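You operate a simulated robot arm through the tools that you are given. There is no shell and no other tool. Be economical: measure what you need, move in short steps, check, and stop when the job is done.

You run a simulated two-armed robot. Do the job below in one go: nothing can be reset, and whatever is moved stays where it is left.

Task
Fit the chuck, open the tap under the dial, pump the tyre to 4 bar and close the tap.

Only the result counts: the job must be done as asked and must still hold three seconds after the hand-in. Knocking over, shifting, dropping, spilling or breaking anything else fails it.

Robot
Two 7-joint arms with three-finger grippers on one trunk, on a base that drives. Base frame: it is fixed to the floor where the robot stands at the start and does not move with it; the origin is under the middle of the robot, x ahead of it, y to its left, z up. Readings come in mm, degrees, newtons and seconds.
The left shoulder is at the start at [29, 154, 1040], the right one opposite. With the tool pointing down near the work surface each hand reaches from about 220 to 620 mm from the robot's upright axis, wherever it stands, measured 20 degrees to its own side. Places, roughly: tap under the dial [400, -100, 800]; tyre valve [800, -100, 800]. Payload 2.69 kg a hand.
The TCP of each hand is the grasp point between the finger pads, 29 mm short of the fingertips. In the tool frame z runs along the fingers and y along their closing line. Largest opening 120 mm; the body of the gripper starts 78 mm behind the TCP.
Orientation is that of the tool frame in the base frame, as a unit quaternion [x, y, z, w]. With the fingers straight down and closing along the base's y, the tool's x points along the base's -x, its y along +y and its z along -z.

Tools
- The arms move only by the tool send_rows. It takes "left_increments", "right_increments" or both (then of equal length, played together; a hand with none holds still); each is a list of rows, each an object (a shift or turn left out is 0, a gripper value left out holds the last) with "fingers": the gripper command, from -1 (fully open) to 1 (shut), values between in proportion; "delta_pos": the shift along the base's x, y, z in units of 30 mm (1.0 is 30 mm), a list of three; "rot": the turn, a rotation vector about the base's x, y, z in units of 4 degrees (1.0 is 4 degrees), a list of three. In form: [{"fingers": fingers, "delta_pos": [tx, ty, tz], "rot": [rx, ry, rz]}, ...]. A call has 1 to 10 rows; each row shifts and turns the commanded pose from where the row before left it. A call with a number of a shift or a turn outside -1 to 1 is refused whole. Each row takes 0.2 s and may step no farther than 50 mm and 8.6 degrees from the row before; otherwise, or with a gripper value out of range, the whole call is refused. Where a pose cannot be reached the arm comes as near as it can. A force on the tool above 50 N (or 10 N above the force at the start of the call, whichever is more), or a blocked arm, ends the call early, and 0.2 s more pass. The fingers move at their own pace and stop on an object; they squeeze with about 45 N. The grip force told is the motor's: it shows also when the fingers shut on nothing. Time passes only in rows, and 0.2 s behind the last, so rows that do not move let the fingers close. The reply holds the time, the measured pose of the TCP, the force on the tool along the base axes, the opening and the grip force, in the units named above and with some noise, with the torque about the TCP (base axes, N m) and any sound that the robot's microphone picked up.
- Cameras (640 x 400 px; columns grow to the right, rows downward): "scene" is now at [121.5, -46.6, 1215.2]; the picture's right is [-0.51, -0.86, 0.00], its down [-0.29, 0.17, -0.94] and it looks along [0.81, -0.48, -0.34] (base axes); focal length 214 px, centre (320, 200). "left" rides on the left gripper at [63, 0, -104] in its tool frame; the picture's right is [0.00, 1.00, 0.00], its down [-0.83, 0.00, -0.56] and it looks along [-0.56, 0.00, 0.83] (tool axes); focal length 275 px, centre (320, 200). "right" rides on the right gripper at [63, 0, -104] in its tool frame; the picture's right is [0.01, 1.00, 0.00], its down [-0.83, 0.00, -0.56] and it looks along [-0.56, 0.00, 0.83] (tool axes); focal length 275 px, centre (320, 200). There is no depth. A picture from a camera that has moved, and an enlarged one, comes with that camera's place and axes in the base frame and with its lens.
- grab_frame(camera): a new picture of that camera. No time passes.
- raise_lower(by): slides the trunk up (or, below 0, down) by that many mm; the arms and the scene camera ride with it, the base frame stays. It gives what a move gives, with no picture.
- drive_base(legs): drives the robot by 1 to 6 legs, each [ahead, left, turn to the left] in mm, mm and degrees, along the robot's own axes; the way and the turn of a leg run together, so that a leg with both is an arc; at most 1500 mm and 180 degrees a leg. The arms and the cameras ride along, it lands a little off, and it stops where it bumps. It gives what a move gives.
- head_to(pan, tilt): turns the head with the scene camera to pan (to the left, within 80 degrees either way) and tilt (down, from -29 to 69), counted from straight ahead of the robot. It gives what a move gives.
- inspect(camera, box): a new picture of the part [left, top, right, bottom] of that camera's present view, enlarged. No time passes.
- close_job(): hands the job in; it is judged then, once.

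Go step by step. Nothing tells you exact positions but the pictures and the camera data: compare them with the known pose of the tool, close in by small moves and look again before you grip or let go. The budget is 120 turns and 108 pictures, counting those below and the enlarged ones. Unless the task says otherwise, let go and move clear before handing in, and close with one line.

The tools are called by a JSON object that holds its "fn" and its "kwargs". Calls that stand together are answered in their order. send_rows: Moves the arms, as the interface text tells. Its arguments: {"type":"object","properties":{"left_increments":{"type":"array"},"right_increments":{"type":"array"}},"required":[]} The other tools are called the same way: raise_lower (by) slides the trunk up or down; drive_base (legs) drives the base; head_to (pan, tilt) turns the head that bears the scene camera; grab_frame (camera) takes a picture; inspect (camera, box) takes an enlarged picture of a part of a camera's view; close_job () hands the job in.

At the start:

```text
t: 0.0
left_tcp_pos: [343.4, 5.1, 1094.1]
left_orientation: [0.0, 1.0, 0.0, 0.001]
left_wrist_force: [-1.3, -0.3, 0.0]
left_moment: [0.01, -0.03, -0.02]
left_grip_width: 120.2
left_grip_force: 0.0
right_tcp_pos: [326.8, -351.8, 1067.8]
right_orientation: [0.001, 1.0, 0.001, -0.001]
right_wrist_force: [0.0, -0.5, 0.5]
right_moment: [-0.01, -0.02, 0.0]
right_grip_width: 119.9
right_grip_force: 0.0
trunk travel left (down, up): [-403.0, 35.0]
robot x, y, heading: [-0.6, 0.2, 0.1]
head pan, tilt: [-27.4, 68.8]
```

scene: 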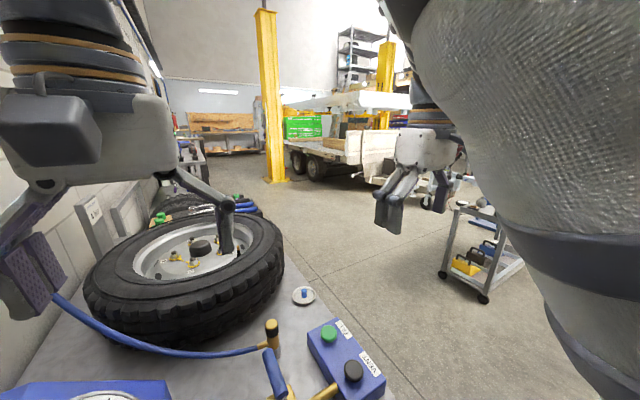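
right: 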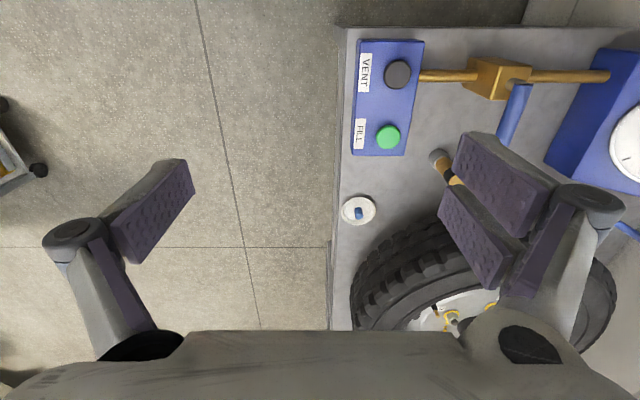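
left: 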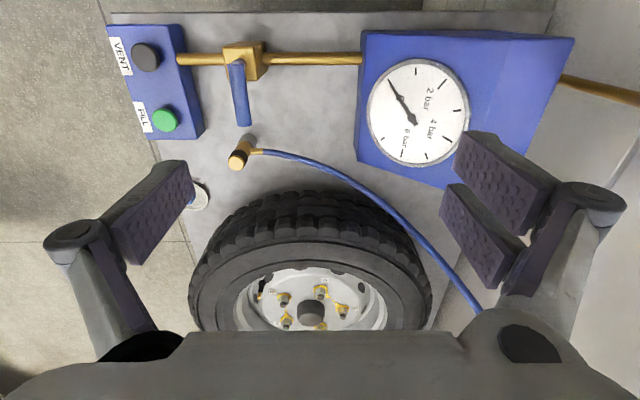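

The dial box, tap, FILL/VENT box, loose chuck with hose and the tyre are all in view. I'll look closer at each before moving.

{"fn": "inspect", "kwargs": {"camera": "left", "box": [100, 10, 340, 210]}}

{"fn": "inspect", "kwargs": {"camera": "left", "box": [350, 20, 500, 180]}}

{"fn": "inspect", "kwargs": {"camera": "left", "box": [180, 190, 440, 335]}}

{"fn": "inspect", "kwargs": {"camera": "scene", "box": [80, 180, 400, 400]}}

```text
2.00 times, centred on (220, 110) of left
camera zoom: at [279.4, 5.0, 1198.9], right [0.0, 1.0, 0.0], down [0.83, 0.0, 0.56], along [0.56, 0.0, -0.83], focal length 551 px, centre (520, 380)
```

zoom: 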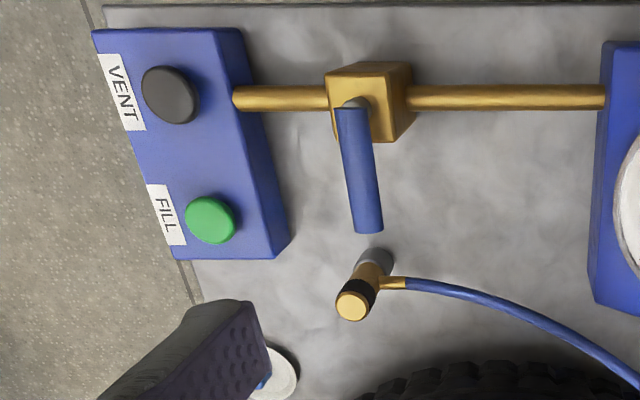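

```text
2.50 times, centred on (425, 100) of left
camera zoom: at [279.4, 5.0, 1198.9], right [0.0, 1.0, 0.0], down [0.83, 0.0, 0.56], along [0.56, 0.0, -0.83], focal length 688 px, centre (58, 450)
```

zoom: 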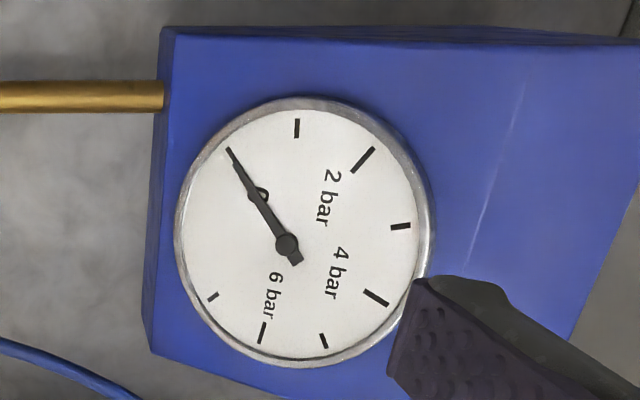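

```text
2.46 times, centred on (310, 262) of left
camera zoom: at [279.4, 5.0, 1198.9], right [0.0, 1.0, 0.0], down [0.83, 0.0, 0.56], along [0.56, 0.0, -0.83], focal length 678 px, centre (345, 46)
```

zoom: 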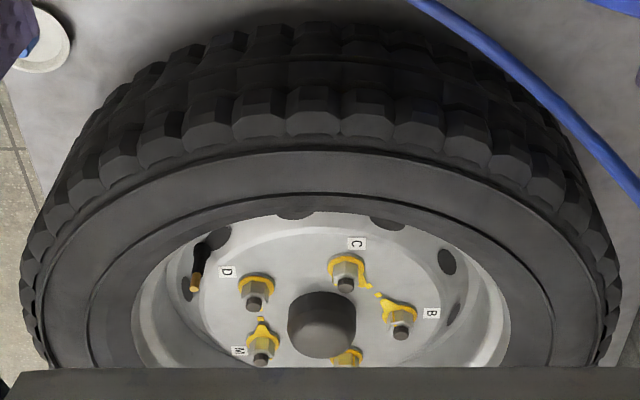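

```text
1.82 times, centred on (240, 290) of scene
camera zoom: at [121.5, -46.6, 1215.2], right [-0.51, -0.86, 0.0], down [-0.29, 0.17, -0.94], along [0.81, -0.48, -0.34], focal length 390 px, centre (466, 36)
```

zoom: 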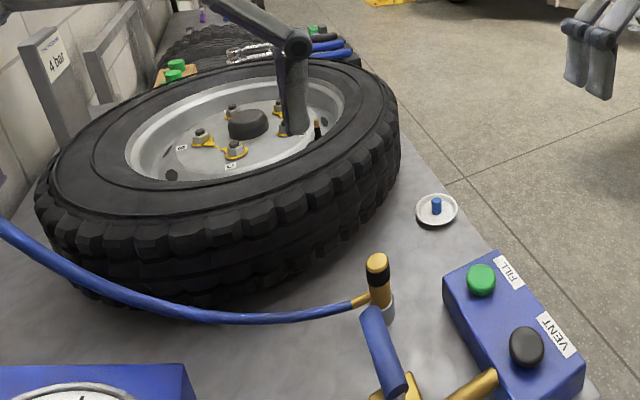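

Rough triangulation puts the chuck at about [482, -133, 715–785], the valve tip at about [785, -126, 825] and the table's right edge at about y=-330. I'll check the floor to my right before driving round to the table's long side.

{"fn": "head_to", "kwargs": {"pan": -80, "tilt": 40}}

{"fn": "grab_frame", "kwargs": {"camera": "scene"}}

{"fn": "head_to", "kwargs": {"pan": -40, "tilt": 55}}

{"fn": "grab_frame", "kwargs": {"camera": "scene"}}

```text
t: 1.2
left_tcp_pos: [343.2, 4.3, 1094.9]
left_orientation: [0.001, 1.0, 0.0, 0.001]
left_wrist_force: [-0.4, 0.0, -0.1]
left_moment: [0.03, -0.01, -0.03]
left_grip_width: 120.3
left_grip_force: 0.0
right_tcp_pos: [326.1, -352.2, 1067.8]
right_orientation: [0.0, 1.0, 0.002, 0.0]
right_wrist_force: [0.1, 0.0, -0.3]
right_moment: [0.0, -0.04, 0.03]
right_grip_width: 119.9
right_grip_force: 0.2
trunk travel left (down, up): [-403.0, 35.0]
robot x, y, heading: [-1.6, 4.2, -0.1]
head pan, tilt: [-80.0, 40.0]
```

```text
100 pictures are left
camera scene: at [70.5, -87.3, 1210.6], right [-0.95, -0.32, 0.0], down [-0.12, 0.37, -0.92], along [0.29, -0.87, -0.39], focal length 214 px, centre (320, 200)
```

scene: 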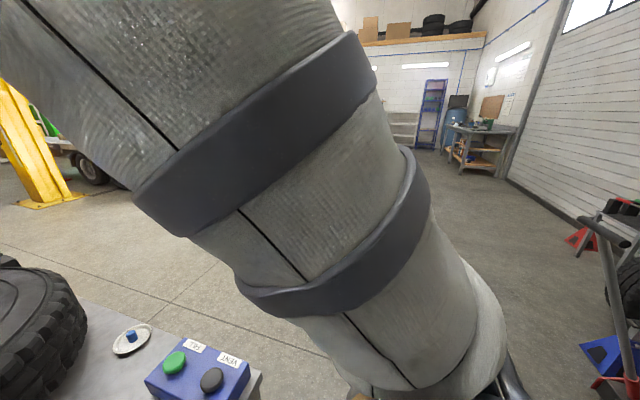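

```text
t: 2.3
left_tcp_pos: [344.1, 3.9, 1094.7]
left_orientation: [-0.001, 1.0, 0.0, -0.001]
left_wrist_force: [1.2, 0.2, -1.3]
left_moment: [0.0, -0.02, 0.0]
left_grip_width: 120.0
left_grip_force: 0.0
right_tcp_pos: [325.1, -351.7, 1066.9]
right_orientation: [0.0, 1.0, 0.001, -0.003]
right_wrist_force: [-0.1, 0.3, -0.1]
right_moment: [0.03, 0.03, 0.02]
right_grip_width: 119.9
right_grip_force: 0.1
trunk travel left (down, up): [-403.0, 35.0]
robot x, y, heading: [4.8, 1.4, -0.2]
head pan, tilt: [-40.0, 55.0]
```

```text
99 pictures are left
camera scene: at [105.6, -65.5, 1207.6], right [-0.72, -0.7, 0.0], down [-0.29, 0.3, -0.91], along [0.63, -0.65, -0.42], focal length 214 px, centre (320, 200)
```

scene: 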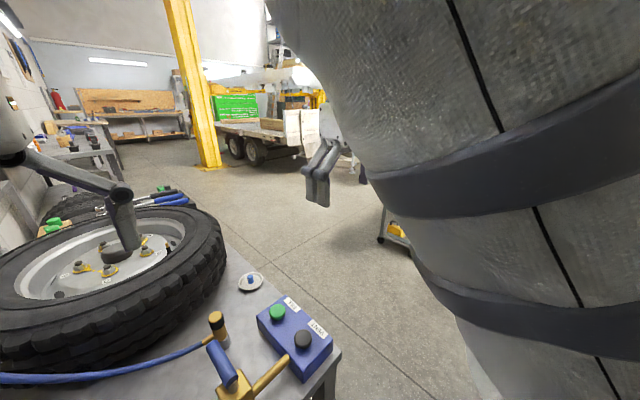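

The aisle on the right is clear. I'll strafe right, drive ahead and turn left to face the table's long side.

{"fn": "drive_base", "kwargs": {"legs": [[0, -690, 0], [560, 0, 0], [0, 0, 90]]}}

{"fn": "head_to", "kwargs": {"pan": 0, "tilt": 50}}

{"fn": "grab_frame", "kwargs": {"camera": "scene"}}

{"fn": "grab_frame", "kwargs": {"camera": "left"}}

{"fn": "grab_frame", "kwargs": {"camera": "right"}}

```text
t: 14.6
left_tcp_pos: [545.3, -339.1, 1093.7]
left_orientation: [0.711, -0.703, 0.0, -0.001]
left_wrist_force: [-1.1, 0.0, 0.7]
left_moment: [-0.02, -0.01, 0.01]
left_grip_width: 120.1
left_grip_force: 0.0
right_tcp_pos: [903.7, -353.6, 1066.7]
right_orientation: [0.712, -0.702, 0.0, 0.003]
right_wrist_force: [-0.6, -0.3, 1.0]
right_moment: [0.0, -0.04, 0.0]
right_grip_width: 120.0
right_grip_force: 0.1
trunk travel left (down, up): [-403.0, 35.0]
robot x, y, heading: [555.3, -683.7, 91.1]
head pan, tilt: [-40.0, 55.0]
```

```text
t: 15.7
left_tcp_pos: [544.6, -339.4, 1094.7]
left_orientation: [0.712, -0.703, 0.001, 0.0]
left_wrist_force: [-0.2, 0.1, -0.8]
left_moment: [0.0, 0.0, -0.02]
left_grip_width: 119.9
left_grip_force: 0.1
right_tcp_pos: [903.3, -352.5, 1065.7]
right_orientation: [0.711, -0.703, 0.002, 0.004]
right_wrist_force: [-0.7, -0.3, 0.5]
right_moment: [0.02, 0.0, 0.02]
right_grip_width: 119.8
right_grip_force: 0.1
trunk travel left (down, up): [-403.0, 35.0]
robot x, y, heading: [558.9, -683.9, 91.1]
head pan, tilt: [0.0, 50.0]
```

```text
98 pictures are left
camera scene: at [608.3, -565.6, 1209.7], right [0.81, -0.59, 0.0], down [-0.23, -0.32, -0.92], along [0.54, 0.74, -0.4], focal length 214 px, centre (320, 200)
```

scene: 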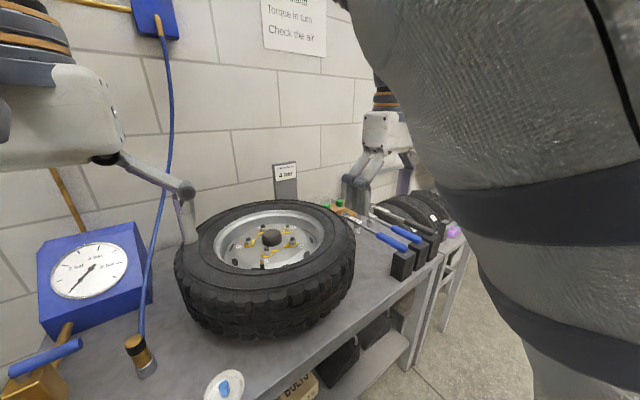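

```text
97 pictures are left
camera left: at [545.5, -402.6, 1198.8], right [-1.0, -0.01, 0.0], down [-0.01, 0.83, 0.56], along [-0.01, 0.56, -0.83], focal length 275 px, centre (320, 200)
```

left: 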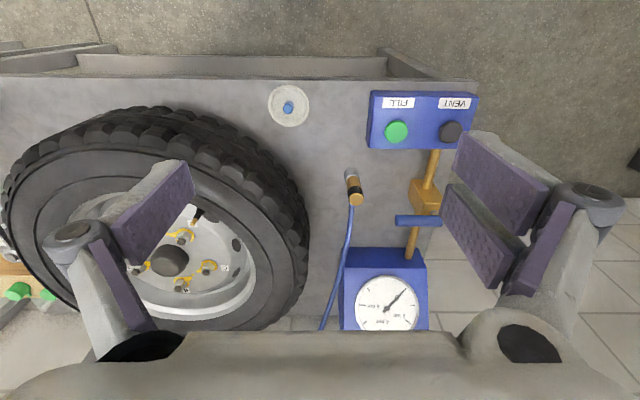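

```text
96 pictures are left
camera right: at [904.9, -414.7, 1169.3], right [-1.0, -0.02, 0.0], down [-0.01, 0.84, 0.55], along [-0.01, 0.55, -0.84], focal length 275 px, centre (320, 200)
```

right: 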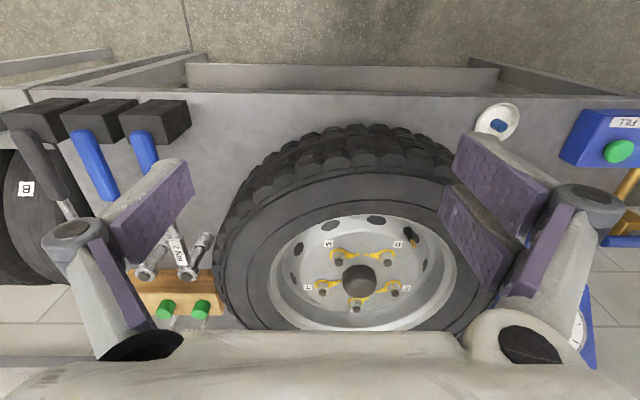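

I'm now beside the table. The chuck is at about [478, -128] with its hose leaving toward +y, so closing the fingers along x suits it. I'll zoom in on the valve and the chuck.

{"fn": "inspect", "kwargs": {"camera": "right", "box": [330, 190, 450, 265]}}

{"fn": "inspect", "kwargs": {"camera": "left", "box": [310, 150, 470, 250]}}

{"fn": "inspect", "kwargs": {"camera": "scene", "box": [0, 200, 320, 400]}}

```text
5.33 times, centred on (390, 228) of right
camera zoom: at [904.9, -414.7, 1169.3], right [-1.0, -0.02, 0.0], down [-0.01, 0.84, 0.55], along [-0.01, 0.55, -0.84], focal length 1468 px, centre (-53, 53)
```

zoom: 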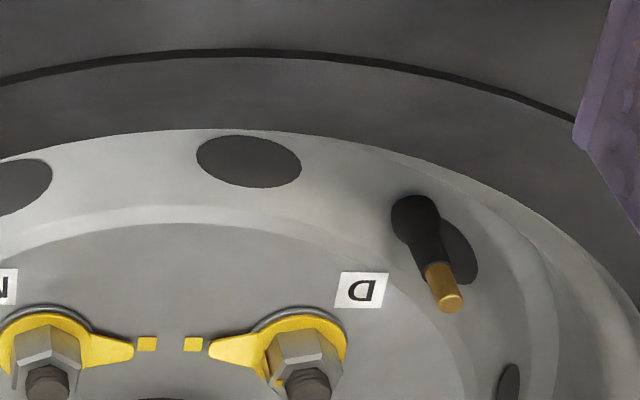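

```text
4.00 times, centred on (390, 200) of left
camera zoom: at [545.5, -402.6, 1198.8], right [-1.0, -0.01, 0.0], down [-0.01, 0.83, 0.56], along [-0.01, 0.56, -0.83], focal length 1101 px, centre (40, 200)
```

zoom: 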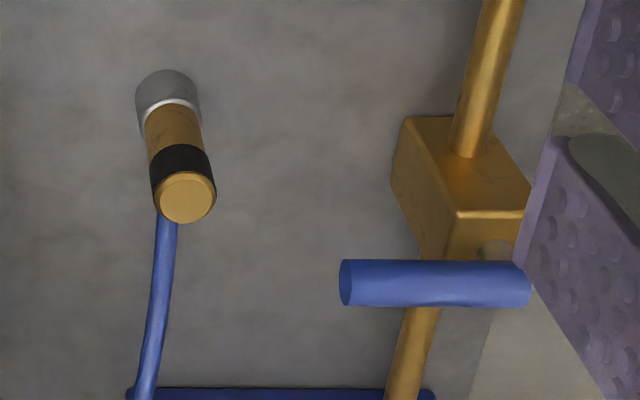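

```text
2.00 times, centred on (160, 300) of scene
camera zoom: at [608.3, -565.6, 1209.7], right [0.81, -0.59, 0.0], down [-0.23, -0.32, -0.92], along [0.54, 0.74, -0.4], focal length 429 px, centre (640, 0)
```

zoom: 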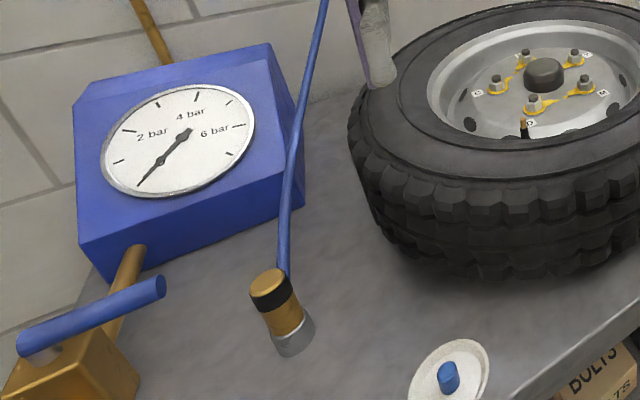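

Chuck and valve both stand upright. I'll bring the left hand above the chuck with the fingers partly open and look again.

{"fn": "send_rows", "kwargs": {"left_increments": [{"fingers": 0.0, "delta_pos": [-0.6, 0.9, -0.6]}, {"delta_pos": [-0.6, 0.9, -0.6]}, {"delta_pos": [-0.6, 0.9, -0.6]}, {"delta_pos": [-0.45, 0.9, -0.6]}, {"delta_pos": [0, 0.9, -0.6]}, {"delta_pos": [0, 0.9, -0.6]}, {"delta_pos": [0, 0.9, -0.6]}, {"delta_pos": [0, 0.7, -0.6]}]}}

{"fn": "grab_frame", "kwargs": {"camera": "left"}}

{"fn": "grab_frame", "kwargs": {"camera": "scene"}}

```text
t: 17.5
left_tcp_pos: [478.8, -131.1, 950.3]
left_orientation: [0.711, -0.703, 0.001, 0.0]
left_wrist_force: [0.2, 0.3, 0.1]
left_moment: [-0.01, 0.01, 0.0]
left_grip_width: 60.2
left_grip_force: 0.2
right_tcp_pos: [902.9, -351.9, 1066.3]
right_orientation: [0.711, -0.703, 0.002, 0.004]
right_wrist_force: [0.2, 0.8, 0.4]
right_moment: [0.02, -0.01, 0.03]
right_grip_width: 120.2
right_grip_force: 0.1
trunk travel left (down, up): [-403.0, 35.0]
robot x, y, heading: [552.5, -680.9, 90.7]
head pan, tilt: [0.0, 50.0]
```

```text
92 pictures are left
camera left: at [478.0, -193.6, 1054.9], right [-1.0, -0.01, 0.0], down [-0.01, 0.83, 0.55], along [0.0, 0.55, -0.83], focal length 275 px, centre (320, 200)
```

left: 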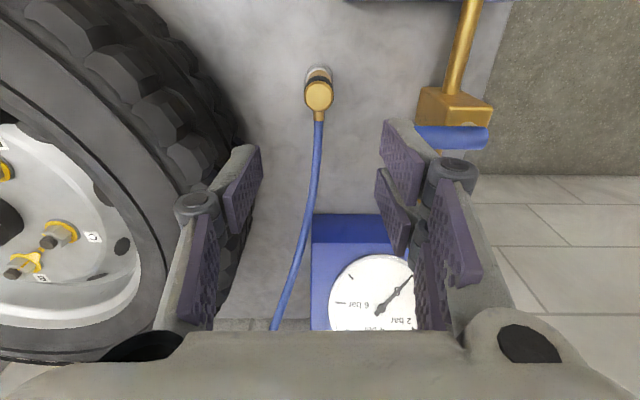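

```text
91 pictures are left
camera scene: at [607.8, -564.2, 1210.2], right [0.81, -0.58, 0.0], down [-0.23, -0.32, -0.92], along [0.54, 0.75, -0.39], focal length 214 px, centre (320, 200)
```

scene: 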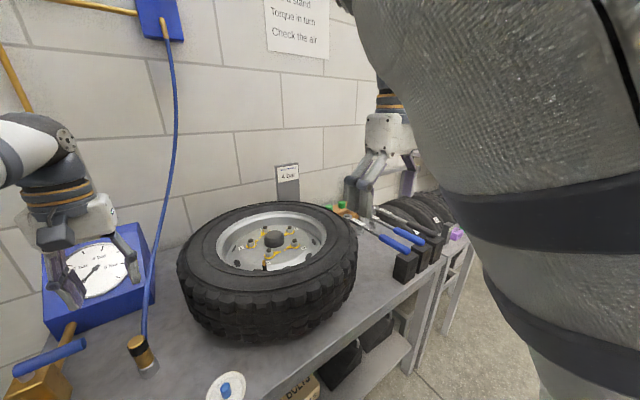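

The hand is centred over the chuck, whose top is at about z=790 with the grey foot below about z=735. I'll go down to z≈770 in two stages.

{"fn": "send_rows", "kwargs": {"left_increments": [{"delta_pos": [0, 0, -1]}, {"delta_pos": [0, 0, -1]}, {"delta_pos": [0, 0, -1]}, {"delta_pos": [0, 0, -1]}, {"delta_pos": [0, 0, -0.8]}]}}

{"fn": "grab_frame", "kwargs": {"camera": "left"}}

{"fn": "inspect", "kwargs": {"camera": "scene", "box": [0, 200, 240, 400]}}

```text
t: 18.7
left_tcp_pos: [477.9, -131.8, 804.7]
left_orientation: [0.712, -0.702, -0.001, 0.0]
left_wrist_force: [0.4, -0.6, -0.2]
left_moment: [0.06, 0.02, 0.01]
left_grip_width: 60.0
left_grip_force: 0.1
right_tcp_pos: [904.1, -352.5, 1066.5]
right_orientation: [0.712, -0.702, 0.002, 0.002]
right_wrist_force: [-0.1, -0.5, 0.3]
right_moment: [-0.01, 0.0, 0.0]
right_grip_width: 119.9
right_grip_force: 0.0
trunk travel left (down, up): [-403.0, 35.0]
robot x, y, heading: [557.9, -683.1, 90.8]
head pan, tilt: [0.0, 50.0]
```

```text
90 pictures are left
camera left: at [477.2, -195.2, 908.8], right [-1.0, -0.01, 0.0], down [-0.01, 0.83, 0.56], along [-0.01, 0.56, -0.83], focal length 275 px, centre (320, 200)
```

left: 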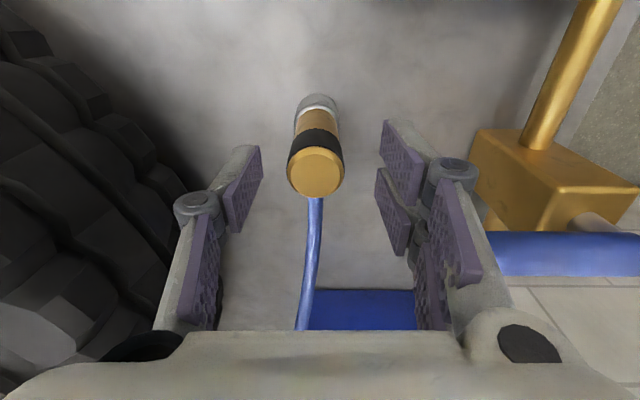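

```text
2.00 times, centred on (120, 300) of scene
camera zoom: at [607.0, -564.3, 1210.7], right [0.82, -0.58, 0.0], down [-0.22, -0.32, -0.92], along [0.53, 0.75, -0.39], focal length 429 px, centre (720, 0)
```

zoom: 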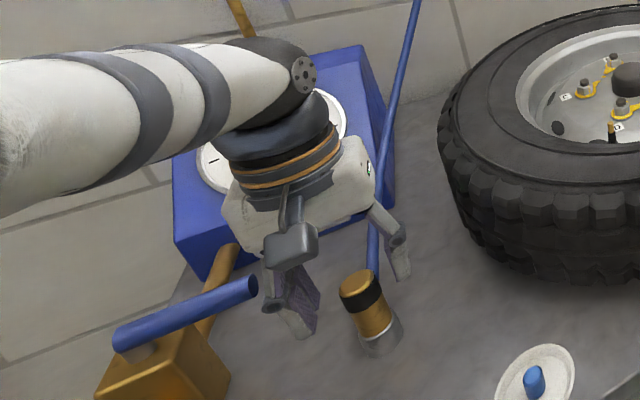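

The fingers straddle the chuck well. I'll lower 35 mm and close.

{"fn": "send_rows", "kwargs": {"left_increments": [{"delta_pos": [0.02, 0, -0.6]}, {"delta_pos": [0.02, 0.02, -0.58]}, {"fingers": 1}, {"fingers": 1}, {"fingers": 1}]}}

{"fn": "grab_frame", "kwargs": {"camera": "left"}}

```text
t: 19.9
left_tcp_pos: [479.9, -130.2, 771.1]
left_orientation: [0.713, -0.702, 0.0, -0.001]
left_wrist_force: [1.7, 0.4, 0.1]
left_moment: [0.0, -0.04, 0.03]
left_grip_width: 26.0
left_grip_force: 45.1
right_tcp_pos: [903.4, -352.7, 1066.4]
right_orientation: [0.712, -0.702, 0.001, 0.004]
right_wrist_force: [-0.4, 0.4, -1.1]
right_moment: [0.01, 0.0, -0.05]
right_grip_width: 119.9
right_grip_force: 0.0
trunk travel left (down, up): [-403.0, 35.0]
robot x, y, heading: [557.3, -685.2, 90.6]
head pan, tilt: [0.0, 50.0]
```

```text
88 pictures are left
camera left: at [478.3, -192.3, 874.4], right [-1.0, -0.01, 0.0], down [-0.01, 0.83, 0.56], along [0.0, 0.56, -0.83], focal length 275 px, centre (320, 200)
```

left: 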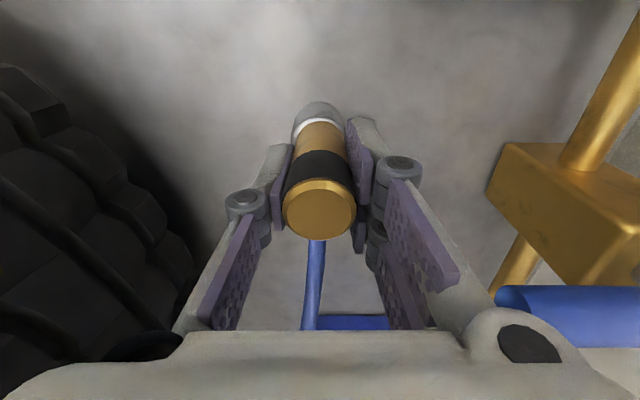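

Gripped at 26 mm. I'll lift straight up and check that the chuck came with the hand.

{"fn": "send_rows", "kwargs": {"left_increments": [{"delta_pos": [0, 0, 0.5]}, {"delta_pos": [0, 0, 0.7]}, {"delta_pos": [0, 0, 1]}, {"delta_pos": [0, 0, 1]}, {"delta_pos": [0, 0, 1]}, {"delta_pos": [0, 0, 1]}, {"delta_pos": [0, 0, 1]}, {"delta_pos": [0, 0, 0.6]}]}}

{"fn": "grab_frame", "kwargs": {"camera": "left"}}

{"fn": "grab_frame", "kwargs": {"camera": "scene"}}

```text
t: 21.7
left_tcp_pos: [476.5, -137.6, 974.1]
left_orientation: [0.712, -0.702, -0.001, -0.001]
left_wrist_force: [-0.4, -0.3, -1.1]
left_moment: [0.05, -0.02, 0.01]
left_grip_width: 25.8
left_grip_force: 44.8
left hand out of reach, approached as far as the arm can: row 8
right_tcp_pos: [903.3, -352.5, 1066.3]
right_orientation: [0.712, -0.702, 0.001, 0.004]
right_wrist_force: [0.1, -0.2, -0.8]
right_moment: [0.0, 0.0, -0.03]
right_grip_width: 120.0
right_grip_force: 0.0
trunk travel left (down, up): [-403.0, 35.0]
robot x, y, heading: [559.1, -683.8, 90.5]
head pan, tilt: [0.0, 50.0]
```

```text
87 pictures are left
camera left: at [476.0, -200.6, 1078.3], right [-1.0, -0.01, 0.0], down [-0.01, 0.83, 0.56], along [-0.01, 0.56, -0.83], focal length 275 px, centre (320, 200)
```

left: 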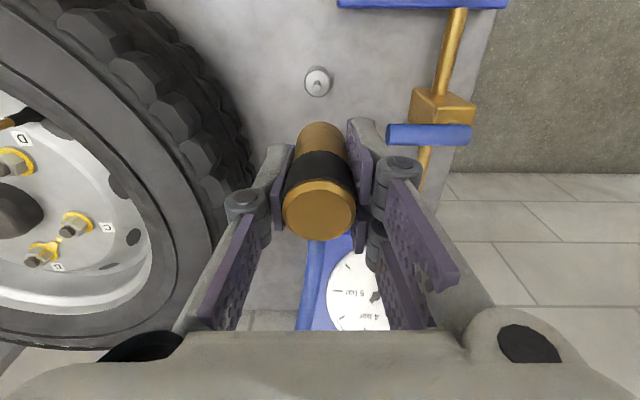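

```text
86 pictures are left
camera scene: at [605.7, -564.0, 1211.4], right [0.83, -0.56, 0.0], down [-0.21, -0.32, -0.92], along [0.52, 0.77, -0.38], focal length 214 px, centre (320, 200)
```

scene: 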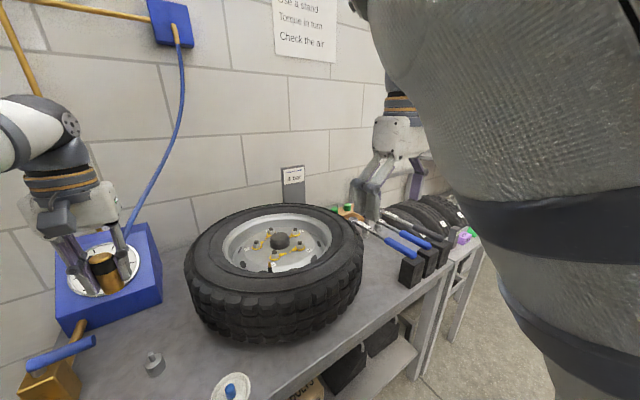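

The chuck is free (its dummy stub stays on the table) and hangs about 40 mm below the TCP. I'll strafe right along the table with it held high.

{"fn": "drive_base", "kwargs": {"legs": [[0, -290, 0]]}}

{"fn": "grab_frame", "kwargs": {"camera": "left"}}

{"fn": "grab_frame", "kwargs": {"camera": "scene"}}

```text
t: 24.5
left_tcp_pos: [767.5, -133.9, 974.1]
left_orientation: [0.711, -0.704, -0.001, 0.0]
left_wrist_force: [0.8, 0.4, -2.4]
left_moment: [-0.02, -0.01, 0.05]
left_grip_width: 25.8
left_grip_force: 45.4
right_tcp_pos: [1192.5, -350.2, 1066.6]
right_orientation: [0.71, -0.704, 0.001, 0.004]
right_wrist_force: [0.5, -0.1, 0.4]
right_moment: [-0.01, 0.02, -0.01]
right_grip_width: 119.9
right_grip_force: 0.0
trunk travel left (down, up): [-403.0, 35.0]
robot x, y, heading: [840.6, -682.4, 90.4]
head pan, tilt: [0.0, 50.0]
```

```text
85 pictures are left
camera left: at [766.7, -196.2, 1077.5], right [-1.0, -0.01, 0.0], down [0.0, 0.83, 0.56], along [0.0, 0.56, -0.83], focal length 275 px, centre (320, 200)
```

left: 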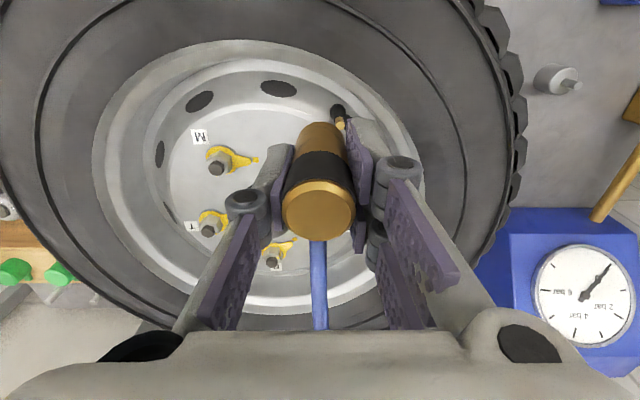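

```text
84 pictures are left
camera scene: at [893.7, -559.5, 1211.7], right [0.83, -0.55, 0.0], down [-0.21, -0.31, -0.93], along [0.51, 0.77, -0.38], focal length 214 px, centre (320, 200)
```

scene: 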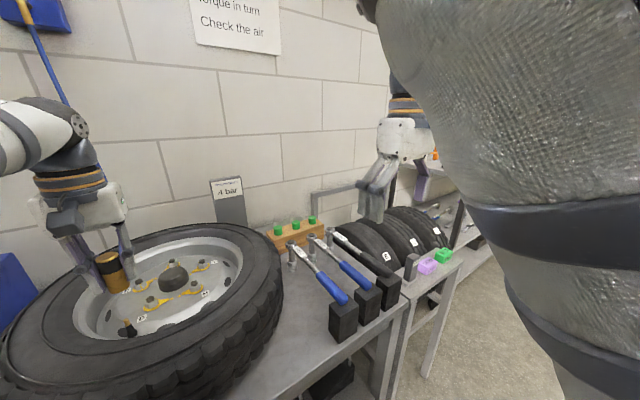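

The valve is just visible beside the chuck in the left picture, so I'll zoom in there.

{"fn": "inspect", "kwargs": {"camera": "left", "box": [280, 80, 440, 180]}}

{"fn": "inspect", "kwargs": {"camera": "scene", "box": [60, 220, 220, 360]}}

```text
4.00 times, centred on (360, 130) of left
camera zoom: at [766.7, -196.2, 1077.5], right [-1.0, -0.01, 0.0], down [0.0, 0.83, 0.56], along [0.0, 0.56, -0.83], focal length 1101 px, centre (160, 480)
```

zoom: 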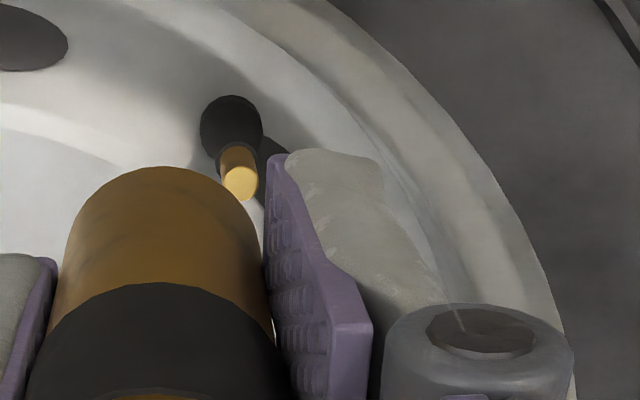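

```text
2.86 times, centred on (140, 290) of scene
camera zoom: at [893.7, -559.5, 1211.7], right [0.83, -0.55, 0.0], down [-0.21, -0.31, -0.93], along [0.51, 0.77, -0.38], focal length 613 px, centre (834, -57)
```

zoom: 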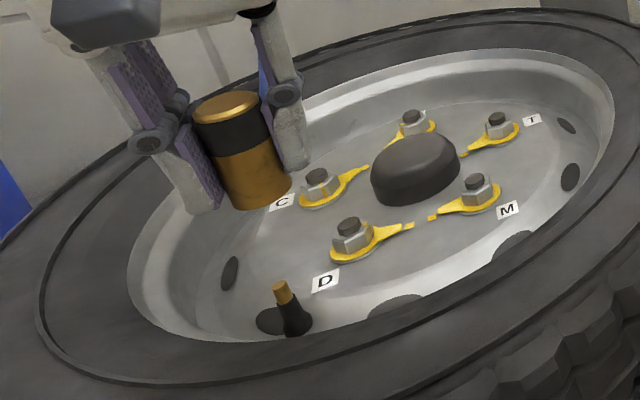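

By triangulation from three views the valve tip is at [750, -115, 843], and the chuck mouth is about 48 mm below the TCP. I'll move above it at TCP z≈915 and check.

{"fn": "send_rows", "kwargs": {"left_increments": [{"delta_pos": [-0.2, 0, -0.5]}, {"delta_pos": [-0.2, 0.2, -0.5]}, {"delta_pos": [-0.18, 0.22, -0.5]}, {"delta_pos": [0, 0.2, -0.4]}, {"delta_pos": [0, 0, 0]}]}}

{"fn": "inspect", "kwargs": {"camera": "left", "box": [240, 80, 400, 180]}}

{"fn": "inspect", "kwargs": {"camera": "scene", "box": [40, 220, 200, 360]}}

```text
t: 25.7
left_tcp_pos: [750.6, -115.2, 917.1]
left_orientation: [0.71, -0.704, 0.0, -0.001]
left_wrist_force: [0.7, 0.5, -0.6]
left_moment: [0.03, -0.02, 0.01]
left_grip_width: 25.9
left_grip_force: 45.4
right_tcp_pos: [1193.7, -352.0, 1064.3]
right_orientation: [0.71, -0.705, 0.003, 0.005]
right_wrist_force: [-0.2, -0.9, 0.2]
right_moment: [-0.02, 0.02, -0.01]
right_grip_width: 120.0
right_grip_force: 0.1
trunk travel left (down, up): [-403.0, 35.0]
robot x, y, heading: [837.8, -677.6, 90.7]
head pan, tilt: [0.0, 50.0]
```

```text
4.00 times, centred on (320, 130) of left
camera zoom: at [748.1, -178.4, 1021.9], right [-1.0, -0.01, 0.0], down [0.0, 0.83, 0.56], along [0.0, 0.56, -0.83], focal length 1101 px, centre (320, 480)
```

zoom: 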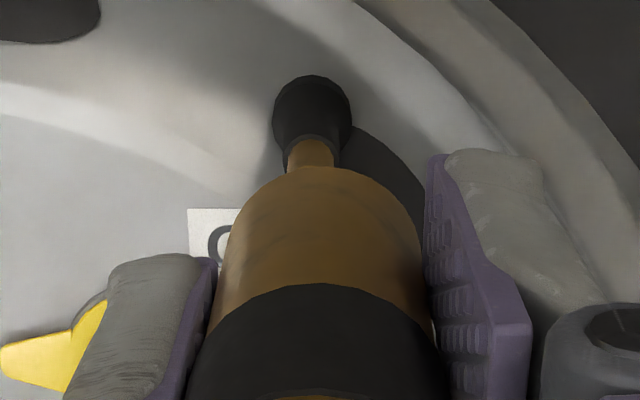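

```text
2.86 times, centred on (120, 290) of scene
camera zoom: at [891.0, -558.2, 1211.7], right [0.85, -0.53, 0.0], down [-0.2, -0.32, -0.93], along [0.49, 0.79, -0.38], focal length 613 px, centre (891, -57)
```

zoom: 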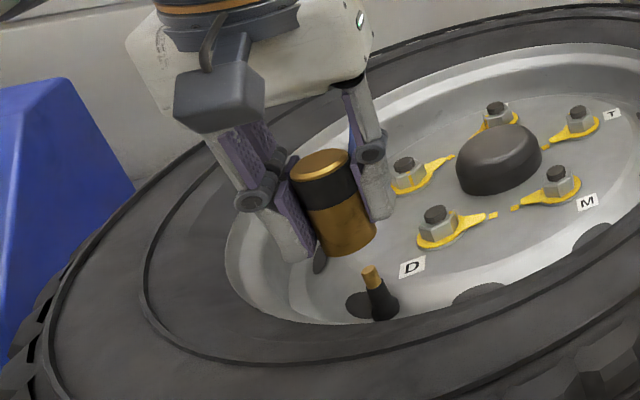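

In the left view the valve sits about 2.5 mm to +x of the chuck axis, and the scene view hints at a few mm to -y. I'll correct by part of that, descend until the mouth is just above the tip, and look again.

{"fn": "send_rows", "kwargs": {"left_increments": [{"delta_pos": [0.08, -0.1, -0.25]}, {"delta_pos": [0, 0, -0.25]}, {"delta_pos": [0, 0, 0]}]}}

{"fn": "inspect", "kwargs": {"camera": "scene", "box": [90, 250, 170, 310]}}

{"fn": "inspect", "kwargs": {"camera": "left", "box": [280, 90, 360, 140]}}

{"fn": "grab_frame", "kwargs": {"camera": "right"}}

```text
t: 26.5
left_tcp_pos: [753.0, -118.5, 901.8]
left_orientation: [0.71, -0.704, 0.001, -0.001]
left_wrist_force: [-0.3, 0.3, -1.4]
left_moment: [-0.01, -0.03, -0.05]
left_grip_width: 25.9
left_grip_force: 45.2
right_tcp_pos: [1192.9, -350.3, 1064.6]
right_orientation: [0.709, -0.705, 0.003, 0.006]
right_wrist_force: [-0.5, -0.3, 0.8]
right_moment: [0.0, 0.03, 0.04]
right_grip_width: 120.3
right_grip_force: 0.0
trunk travel left (down, up): [-403.0, 35.0]
robot x, y, heading: [843.5, -678.2, 90.5]
head pan, tilt: [0.0, 50.0]
```

```text
6.67 times, centred on (130, 280) of scene
camera zoom: at [890.7, -557.8, 1212.0], right [0.85, -0.52, 0.0], down [-0.2, -0.32, -0.93], along [0.49, 0.79, -0.37], focal length 1430 px, centre (1587, -333)
```

zoom: 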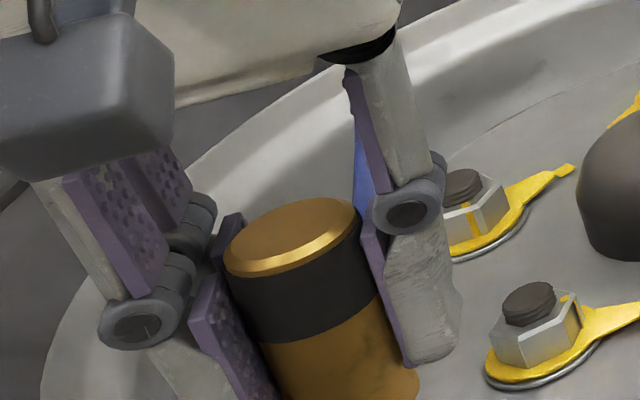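

```text
8.00 times, centred on (320, 115) of left
camera zoom: at [750.6, -181.4, 1006.2], right [-1.0, -0.01, 0.0], down [0.0, 0.83, 0.56], along [0.0, 0.56, -0.83], focal length 2202 px, centre (320, 880)
```

zoom: 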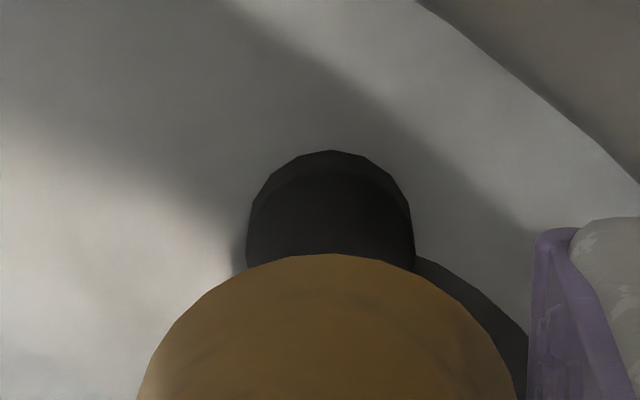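

```text
77 pictures are left
camera right: at [1194.2, -412.5, 1168.6], right [-1.0, -0.01, 0.0], down [-0.01, 0.84, 0.55], along [-0.01, 0.55, -0.84], focal length 275 px, centre (320, 200)
```

right: 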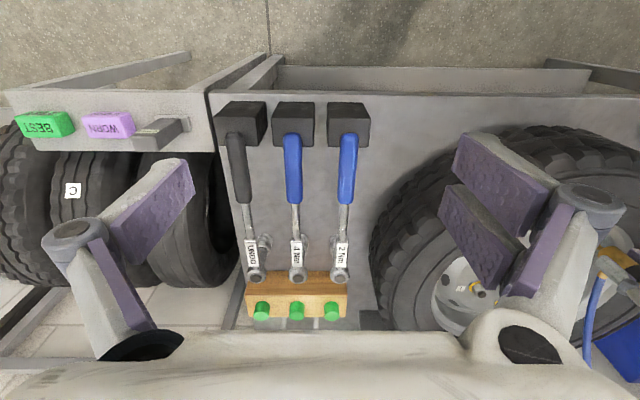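

In x the mouth now lines up to within 0.5 mm. For y I'll bring the right hand's camera nearer for a side view.

{"fn": "send_rows", "kwargs": {"right_increments": [{"delta_pos": [-1, 0, 0]}, {"delta_pos": [-1, 0, 0]}, {"delta_pos": [-1, 0, 0]}, {"delta_pos": [-1, 0, 0]}, {"delta_pos": [-1, 0, 0]}, {"delta_pos": [-1, 0, 0]}, {"delta_pos": [-1, 0, 0]}, {"delta_pos": [-1, 0, 0]}, {"delta_pos": [-0.7, 0, 0]}]}}

{"fn": "grab_frame", "kwargs": {"camera": "right"}}

{"fn": "inspect", "kwargs": {"camera": "right", "box": [350, 190, 470, 265]}}

```text
t: 28.5
left_tcp_pos: [752.4, -117.8, 900.9]
left_orientation: [0.71, -0.704, -0.001, -0.002]
left_wrist_force: [-0.9, -0.3, -1.2]
left_moment: [0.02, -0.01, 0.02]
left_grip_width: 25.8
left_grip_force: 44.9
right_tcp_pos: [1005.7, -241.9, 1072.7]
right_orientation: [0.71, -0.704, 0.003, 0.005]
right_wrist_force: [0.1, -0.5, 1.0]
right_moment: [0.01, 0.0, -0.01]
right_grip_width: 120.2
right_grip_force: 0.0
right hand out of reach, approached as far as the arm can: row 1, 2, 3, 4, 5, 6, 7, 8, 9
trunk travel left (down, up): [-403.0, 35.0]
robot x, y, heading: [840.0, -676.0, 90.5]
head pan, tilt: [0.0, 50.0]
```

```text
76 pictures are left
camera right: at [1006.7, -303.1, 1177.1], right [-1.0, -0.01, 0.0], down [-0.01, 0.84, 0.55], along [-0.01, 0.55, -0.84], focal length 275 px, centre (320, 200)
```

right: 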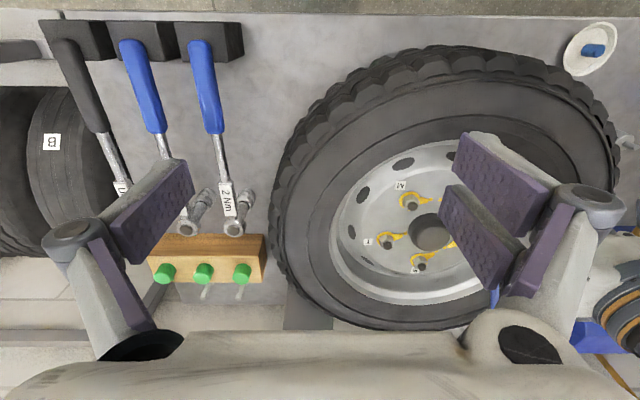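

```text
5.33 times, centred on (410, 228) of right
camera zoom: at [1006.7, -303.1, 1177.1], right [-1.0, -0.01, 0.0], down [-0.01, 0.84, 0.55], along [-0.01, 0.55, -0.84], focal length 1468 px, centre (-160, 53)
```

zoom: 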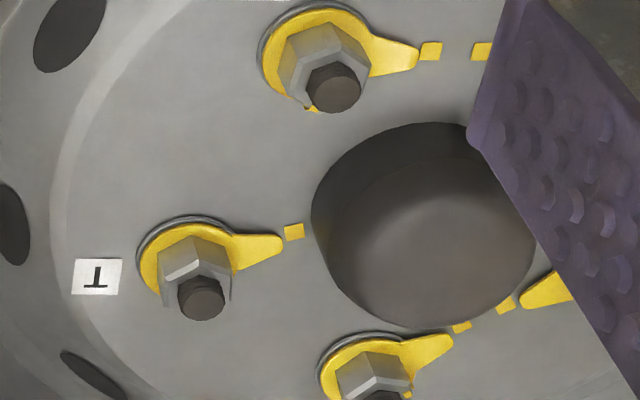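

The right hand's own finger blocks the view. Closing that gripper should clear it.

{"fn": "send_rows", "kwargs": {"right_increments": [{"fingers": 0.8}, {"fingers": 0.8}, {"fingers": 0.8}]}}

{"fn": "grab_frame", "kwargs": {"camera": "right"}}

{"fn": "inspect", "kwargs": {"camera": "right", "box": [450, 150, 570, 225]}}

```text
t: 29.3
left_tcp_pos: [751.7, -118.8, 902.2]
left_orientation: [0.711, -0.703, 0.0, 0.0]
left_wrist_force: [0.1, -1.1, -1.3]
left_moment: [-0.02, -0.04, 0.04]
left_grip_width: 25.7
left_grip_force: 45.3
right_tcp_pos: [1006.1, -241.0, 1072.0]
right_orientation: [0.709, -0.705, 0.003, 0.005]
right_wrist_force: [1.2, 0.3, 0.1]
right_moment: [0.0, 0.02, -0.01]
right_grip_width: 12.1
right_grip_force: 0.0
trunk travel left (down, up): [-403.0, 35.0]
robot x, y, heading: [843.8, -679.3, 90.4]
head pan, tilt: [0.0, 50.0]
```

```text
74 pictures are left
camera right: at [1007.4, -303.1, 1176.9], right [-1.0, -0.01, 0.0], down [-0.01, 0.84, 0.55], along [-0.01, 0.55, -0.84], focal length 275 px, centre (320, 200)
```

right: 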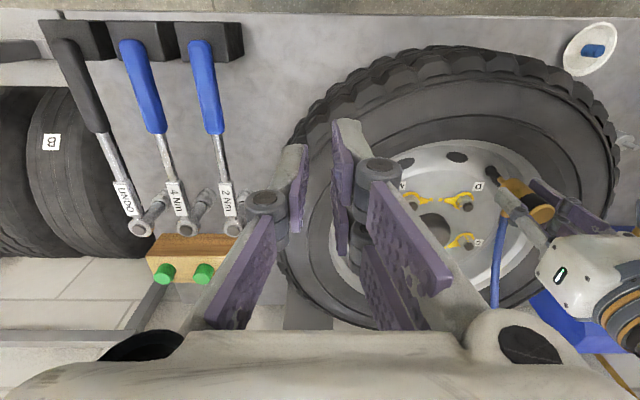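

```text
5.33 times, centred on (510, 188) of right
camera zoom: at [1007.4, -303.1, 1176.9], right [-1.0, -0.01, 0.0], down [-0.01, 0.84, 0.55], along [-0.01, 0.55, -0.84], focal length 1468 px, centre (-693, 267)
```

zoom: 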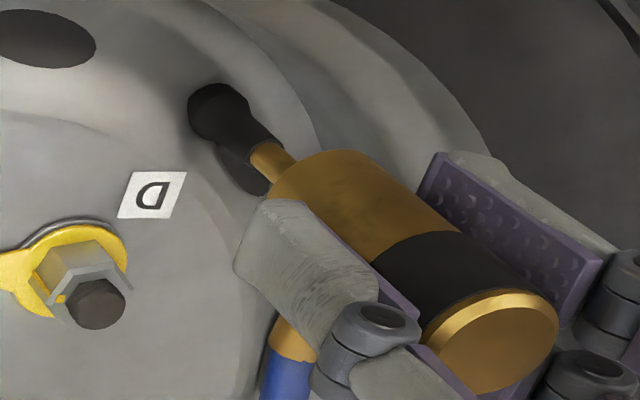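

This view shows the chuck axis lines up with the valve to about 1.5–2 mm (the valve is slightly to +y). I'll correct and descend slowly, watching the force.

{"fn": "send_rows", "kwargs": {"left_increments": [{"delta_pos": [0, 0.05, -0.1]}, {"delta_pos": [0, 0, -0.2]}, {"delta_pos": [0, 0, -0.2]}, {"delta_pos": [0, 0, 0]}]}}

{"fn": "inspect", "kwargs": {"camera": "right", "box": [450, 150, 570, 225]}}

{"fn": "inspect", "kwargs": {"camera": "left", "box": [280, 90, 360, 140]}}

```text
t: 30.3
left_tcp_pos: [750.9, -116.2, 886.5]
left_orientation: [0.711, -0.703, 0.0, 0.0]
left_wrist_force: [0.0, -0.1, -1.7]
left_moment: [0.0, -0.01, 0.01]
left_grip_width: 25.9
left_grip_force: 44.8
right_tcp_pos: [1007.3, -241.1, 1072.1]
right_orientation: [0.71, -0.704, 0.004, 0.007]
right_wrist_force: [-1.1, 0.7, -0.1]
right_moment: [0.0, 0.0, 0.01]
right_grip_width: 11.8
right_grip_force: 0.0
trunk travel left (down, up): [-403.0, 35.0]
robot x, y, heading: [840.0, -676.8, 90.4]
head pan, tilt: [0.0, 50.0]
```

```text
5.33 times, centred on (510, 188) of right
camera zoom: at [1007.5, -303.1, 1176.8], right [-1.0, -0.01, 0.0], down [-0.01, 0.84, 0.54], along [-0.01, 0.54, -0.84], focal length 1468 px, centre (-693, 267)
```

zoom: 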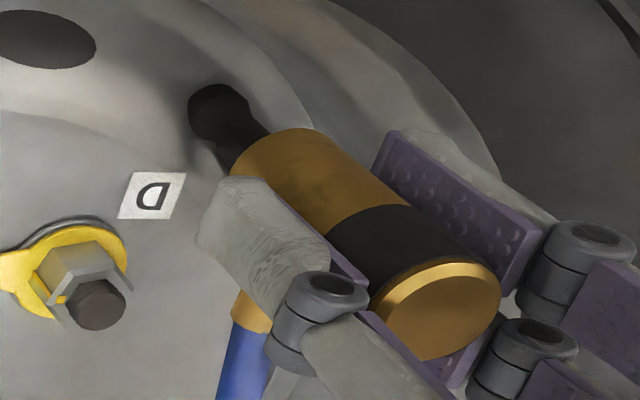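

```text
8.00 times, centred on (320, 115) of left
camera zoom: at [751.2, -179.2, 990.6], right [-1.0, -0.01, 0.0], down [0.0, 0.83, 0.56], along [0.0, 0.56, -0.83], focal length 2202 px, centre (320, 880)
```

zoom: 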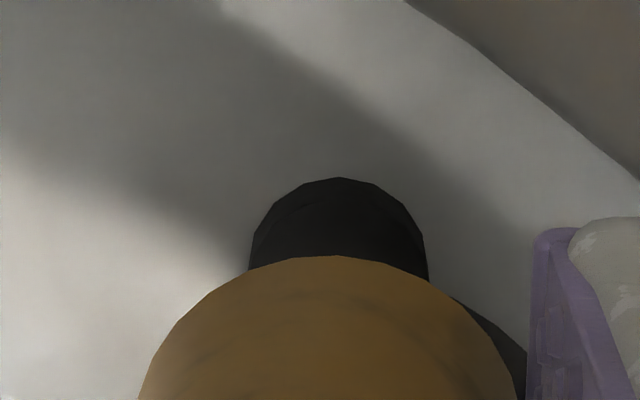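

Force is still nil and alignment is within about 1 mm. I'll fine-correct and press on, watching for contact.

{"fn": "send_rows", "kwargs": {"left_increments": [{"delta_pos": [-0.027, 0.027, -0.1]}, {"delta_pos": [0, 0, -0.15]}, {"delta_pos": [0, 0, -0.15]}, {"delta_pos": [0, 0, 0]}]}}

{"fn": "inspect", "kwargs": {"camera": "right", "box": [450, 150, 570, 225]}}

```text
t: 31.3
left_tcp_pos: [750.9, -116.7, 873.6]
left_orientation: [0.711, -0.703, 0.0, 0.0]
left_wrist_force: [-1.1, -1.9, 0.3]
left_moment: [-0.09, 0.04, -0.03]
left_grip_width: 25.5
left_grip_force: 44.9
right_tcp_pos: [1006.6, -241.7, 1072.8]
right_orientation: [0.709, -0.705, 0.003, 0.005]
right_wrist_force: [0.1, -0.1, -0.3]
right_moment: [-0.01, 0.02, -0.01]
right_grip_width: 11.9
right_grip_force: 0.1
trunk travel left (down, up): [-403.0, 35.0]
robot x, y, heading: [841.8, -681.1, 90.6]
head pan, tilt: [0.0, 50.0]
```

```text
5.33 times, centred on (510, 188) of right
camera zoom: at [1007.4, -303.3, 1176.8], right [-1.0, -0.01, 0.0], down [-0.01, 0.84, 0.54], along [-0.01, 0.54, -0.84], focal length 1468 px, centre (-693, 267)
```

zoom: 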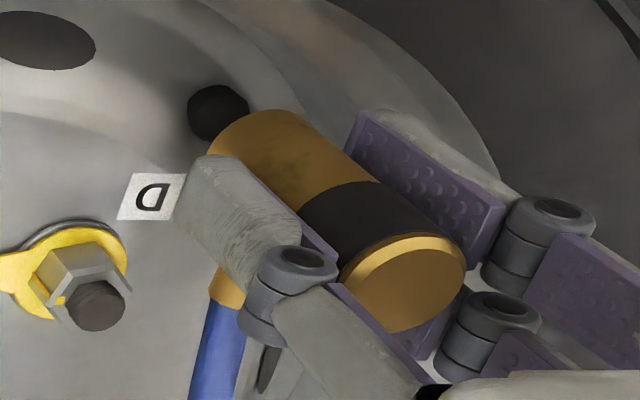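

A small side load shows the valve stem is inside the chuck. I'll keep pushing down gently.

{"fn": "send_rows", "kwargs": {"left_increments": [{"delta_pos": [0, 0, -0.1]}, {"delta_pos": [0, 0, -0.1]}, {"delta_pos": [0, 0, -0.1]}, {"delta_pos": [0, 0, 0]}]}}

{"fn": "inspect", "kwargs": {"camera": "right", "box": [450, 150, 570, 225]}}

```text
t: 32.3
left_tcp_pos: [752.4, -116.3, 869.8]
left_orientation: [0.71, -0.704, -0.004, -0.005]
left_wrist_force: [-1.9, 0.2, 31.6]
left_moment: [-0.22, 0.1, -0.01]
left_grip_width: 25.7
left_grip_force: 45.0
right_tcp_pos: [1006.1, -243.1, 1075.0]
right_orientation: [0.709, -0.705, 0.002, 0.005]
right_wrist_force: [-0.7, -0.5, -0.4]
right_moment: [-0.01, 0.0, -0.01]
right_grip_width: 12.1
right_grip_force: 0.0
trunk travel left (down, up): [-403.0, 35.0]
robot x, y, heading: [844.5, -680.3, 90.6]
head pan, tilt: [0.0, 50.0]
```

```text
5.33 times, centred on (510, 188) of right
camera zoom: at [1007.7, -305.9, 1178.7], right [-1.0, -0.01, 0.0], down [-0.01, 0.84, 0.55], along [-0.01, 0.55, -0.84], focal length 1468 px, centre (-693, 267)
```

zoom: 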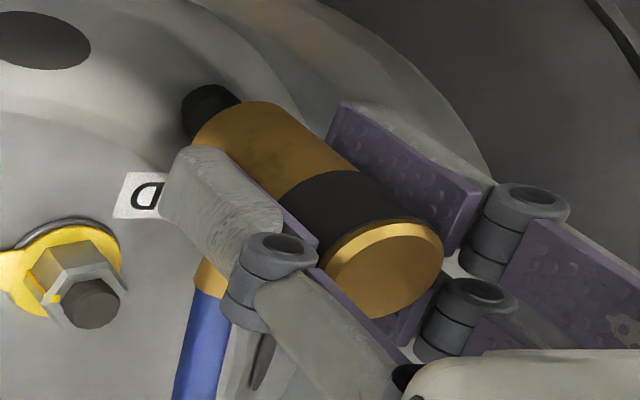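

About 32 N is building with the mouth near the black shoulder of the valve, which is seal resistance. I'll push a little more to seat it.

{"fn": "send_rows", "kwargs": {"left_increments": [{"delta_pos": [0, 0, -0.06]}, {"delta_pos": [0, 0, 0]}, {"delta_pos": [0, 0, -0.06]}, {"delta_pos": [0, 0, 0]}]}}

{"fn": "inspect", "kwargs": {"camera": "right", "box": [450, 150, 570, 225]}}

```text
t: 33.3
left_tcp_pos: [752.1, -116.8, 865.9]
left_orientation: [0.711, -0.703, -0.002, -0.002]
left_wrist_force: [-1.4, -3.5, 40.6]
left_moment: [-0.18, 0.04, 0.01]
left_grip_width: 25.6
left_grip_force: 45.3
right_tcp_pos: [1006.4, -244.7, 1073.2]
right_orientation: [0.709, -0.705, 0.003, 0.005]
right_wrist_force: [0.6, -0.2, -0.3]
right_moment: [-0.02, -0.02, -0.02]
right_grip_width: 12.0
right_grip_force: 0.0
trunk travel left (down, up): [-403.0, 35.0]
robot x, y, heading: [845.3, -679.8, 90.6]
head pan, tilt: [0.0, 50.0]
```

```text
5.33 times, centred on (510, 188) of right
camera zoom: at [1007.7, -306.5, 1178.0], right [-1.0, -0.01, 0.0], down [-0.01, 0.84, 0.55], along [-0.01, 0.55, -0.84], focal length 1468 px, centre (-693, 267)
```

zoom: 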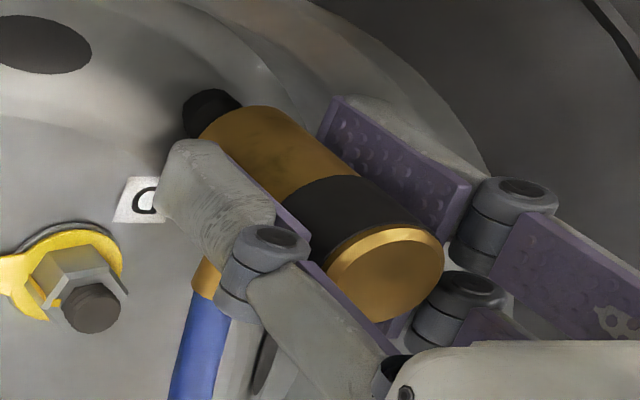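

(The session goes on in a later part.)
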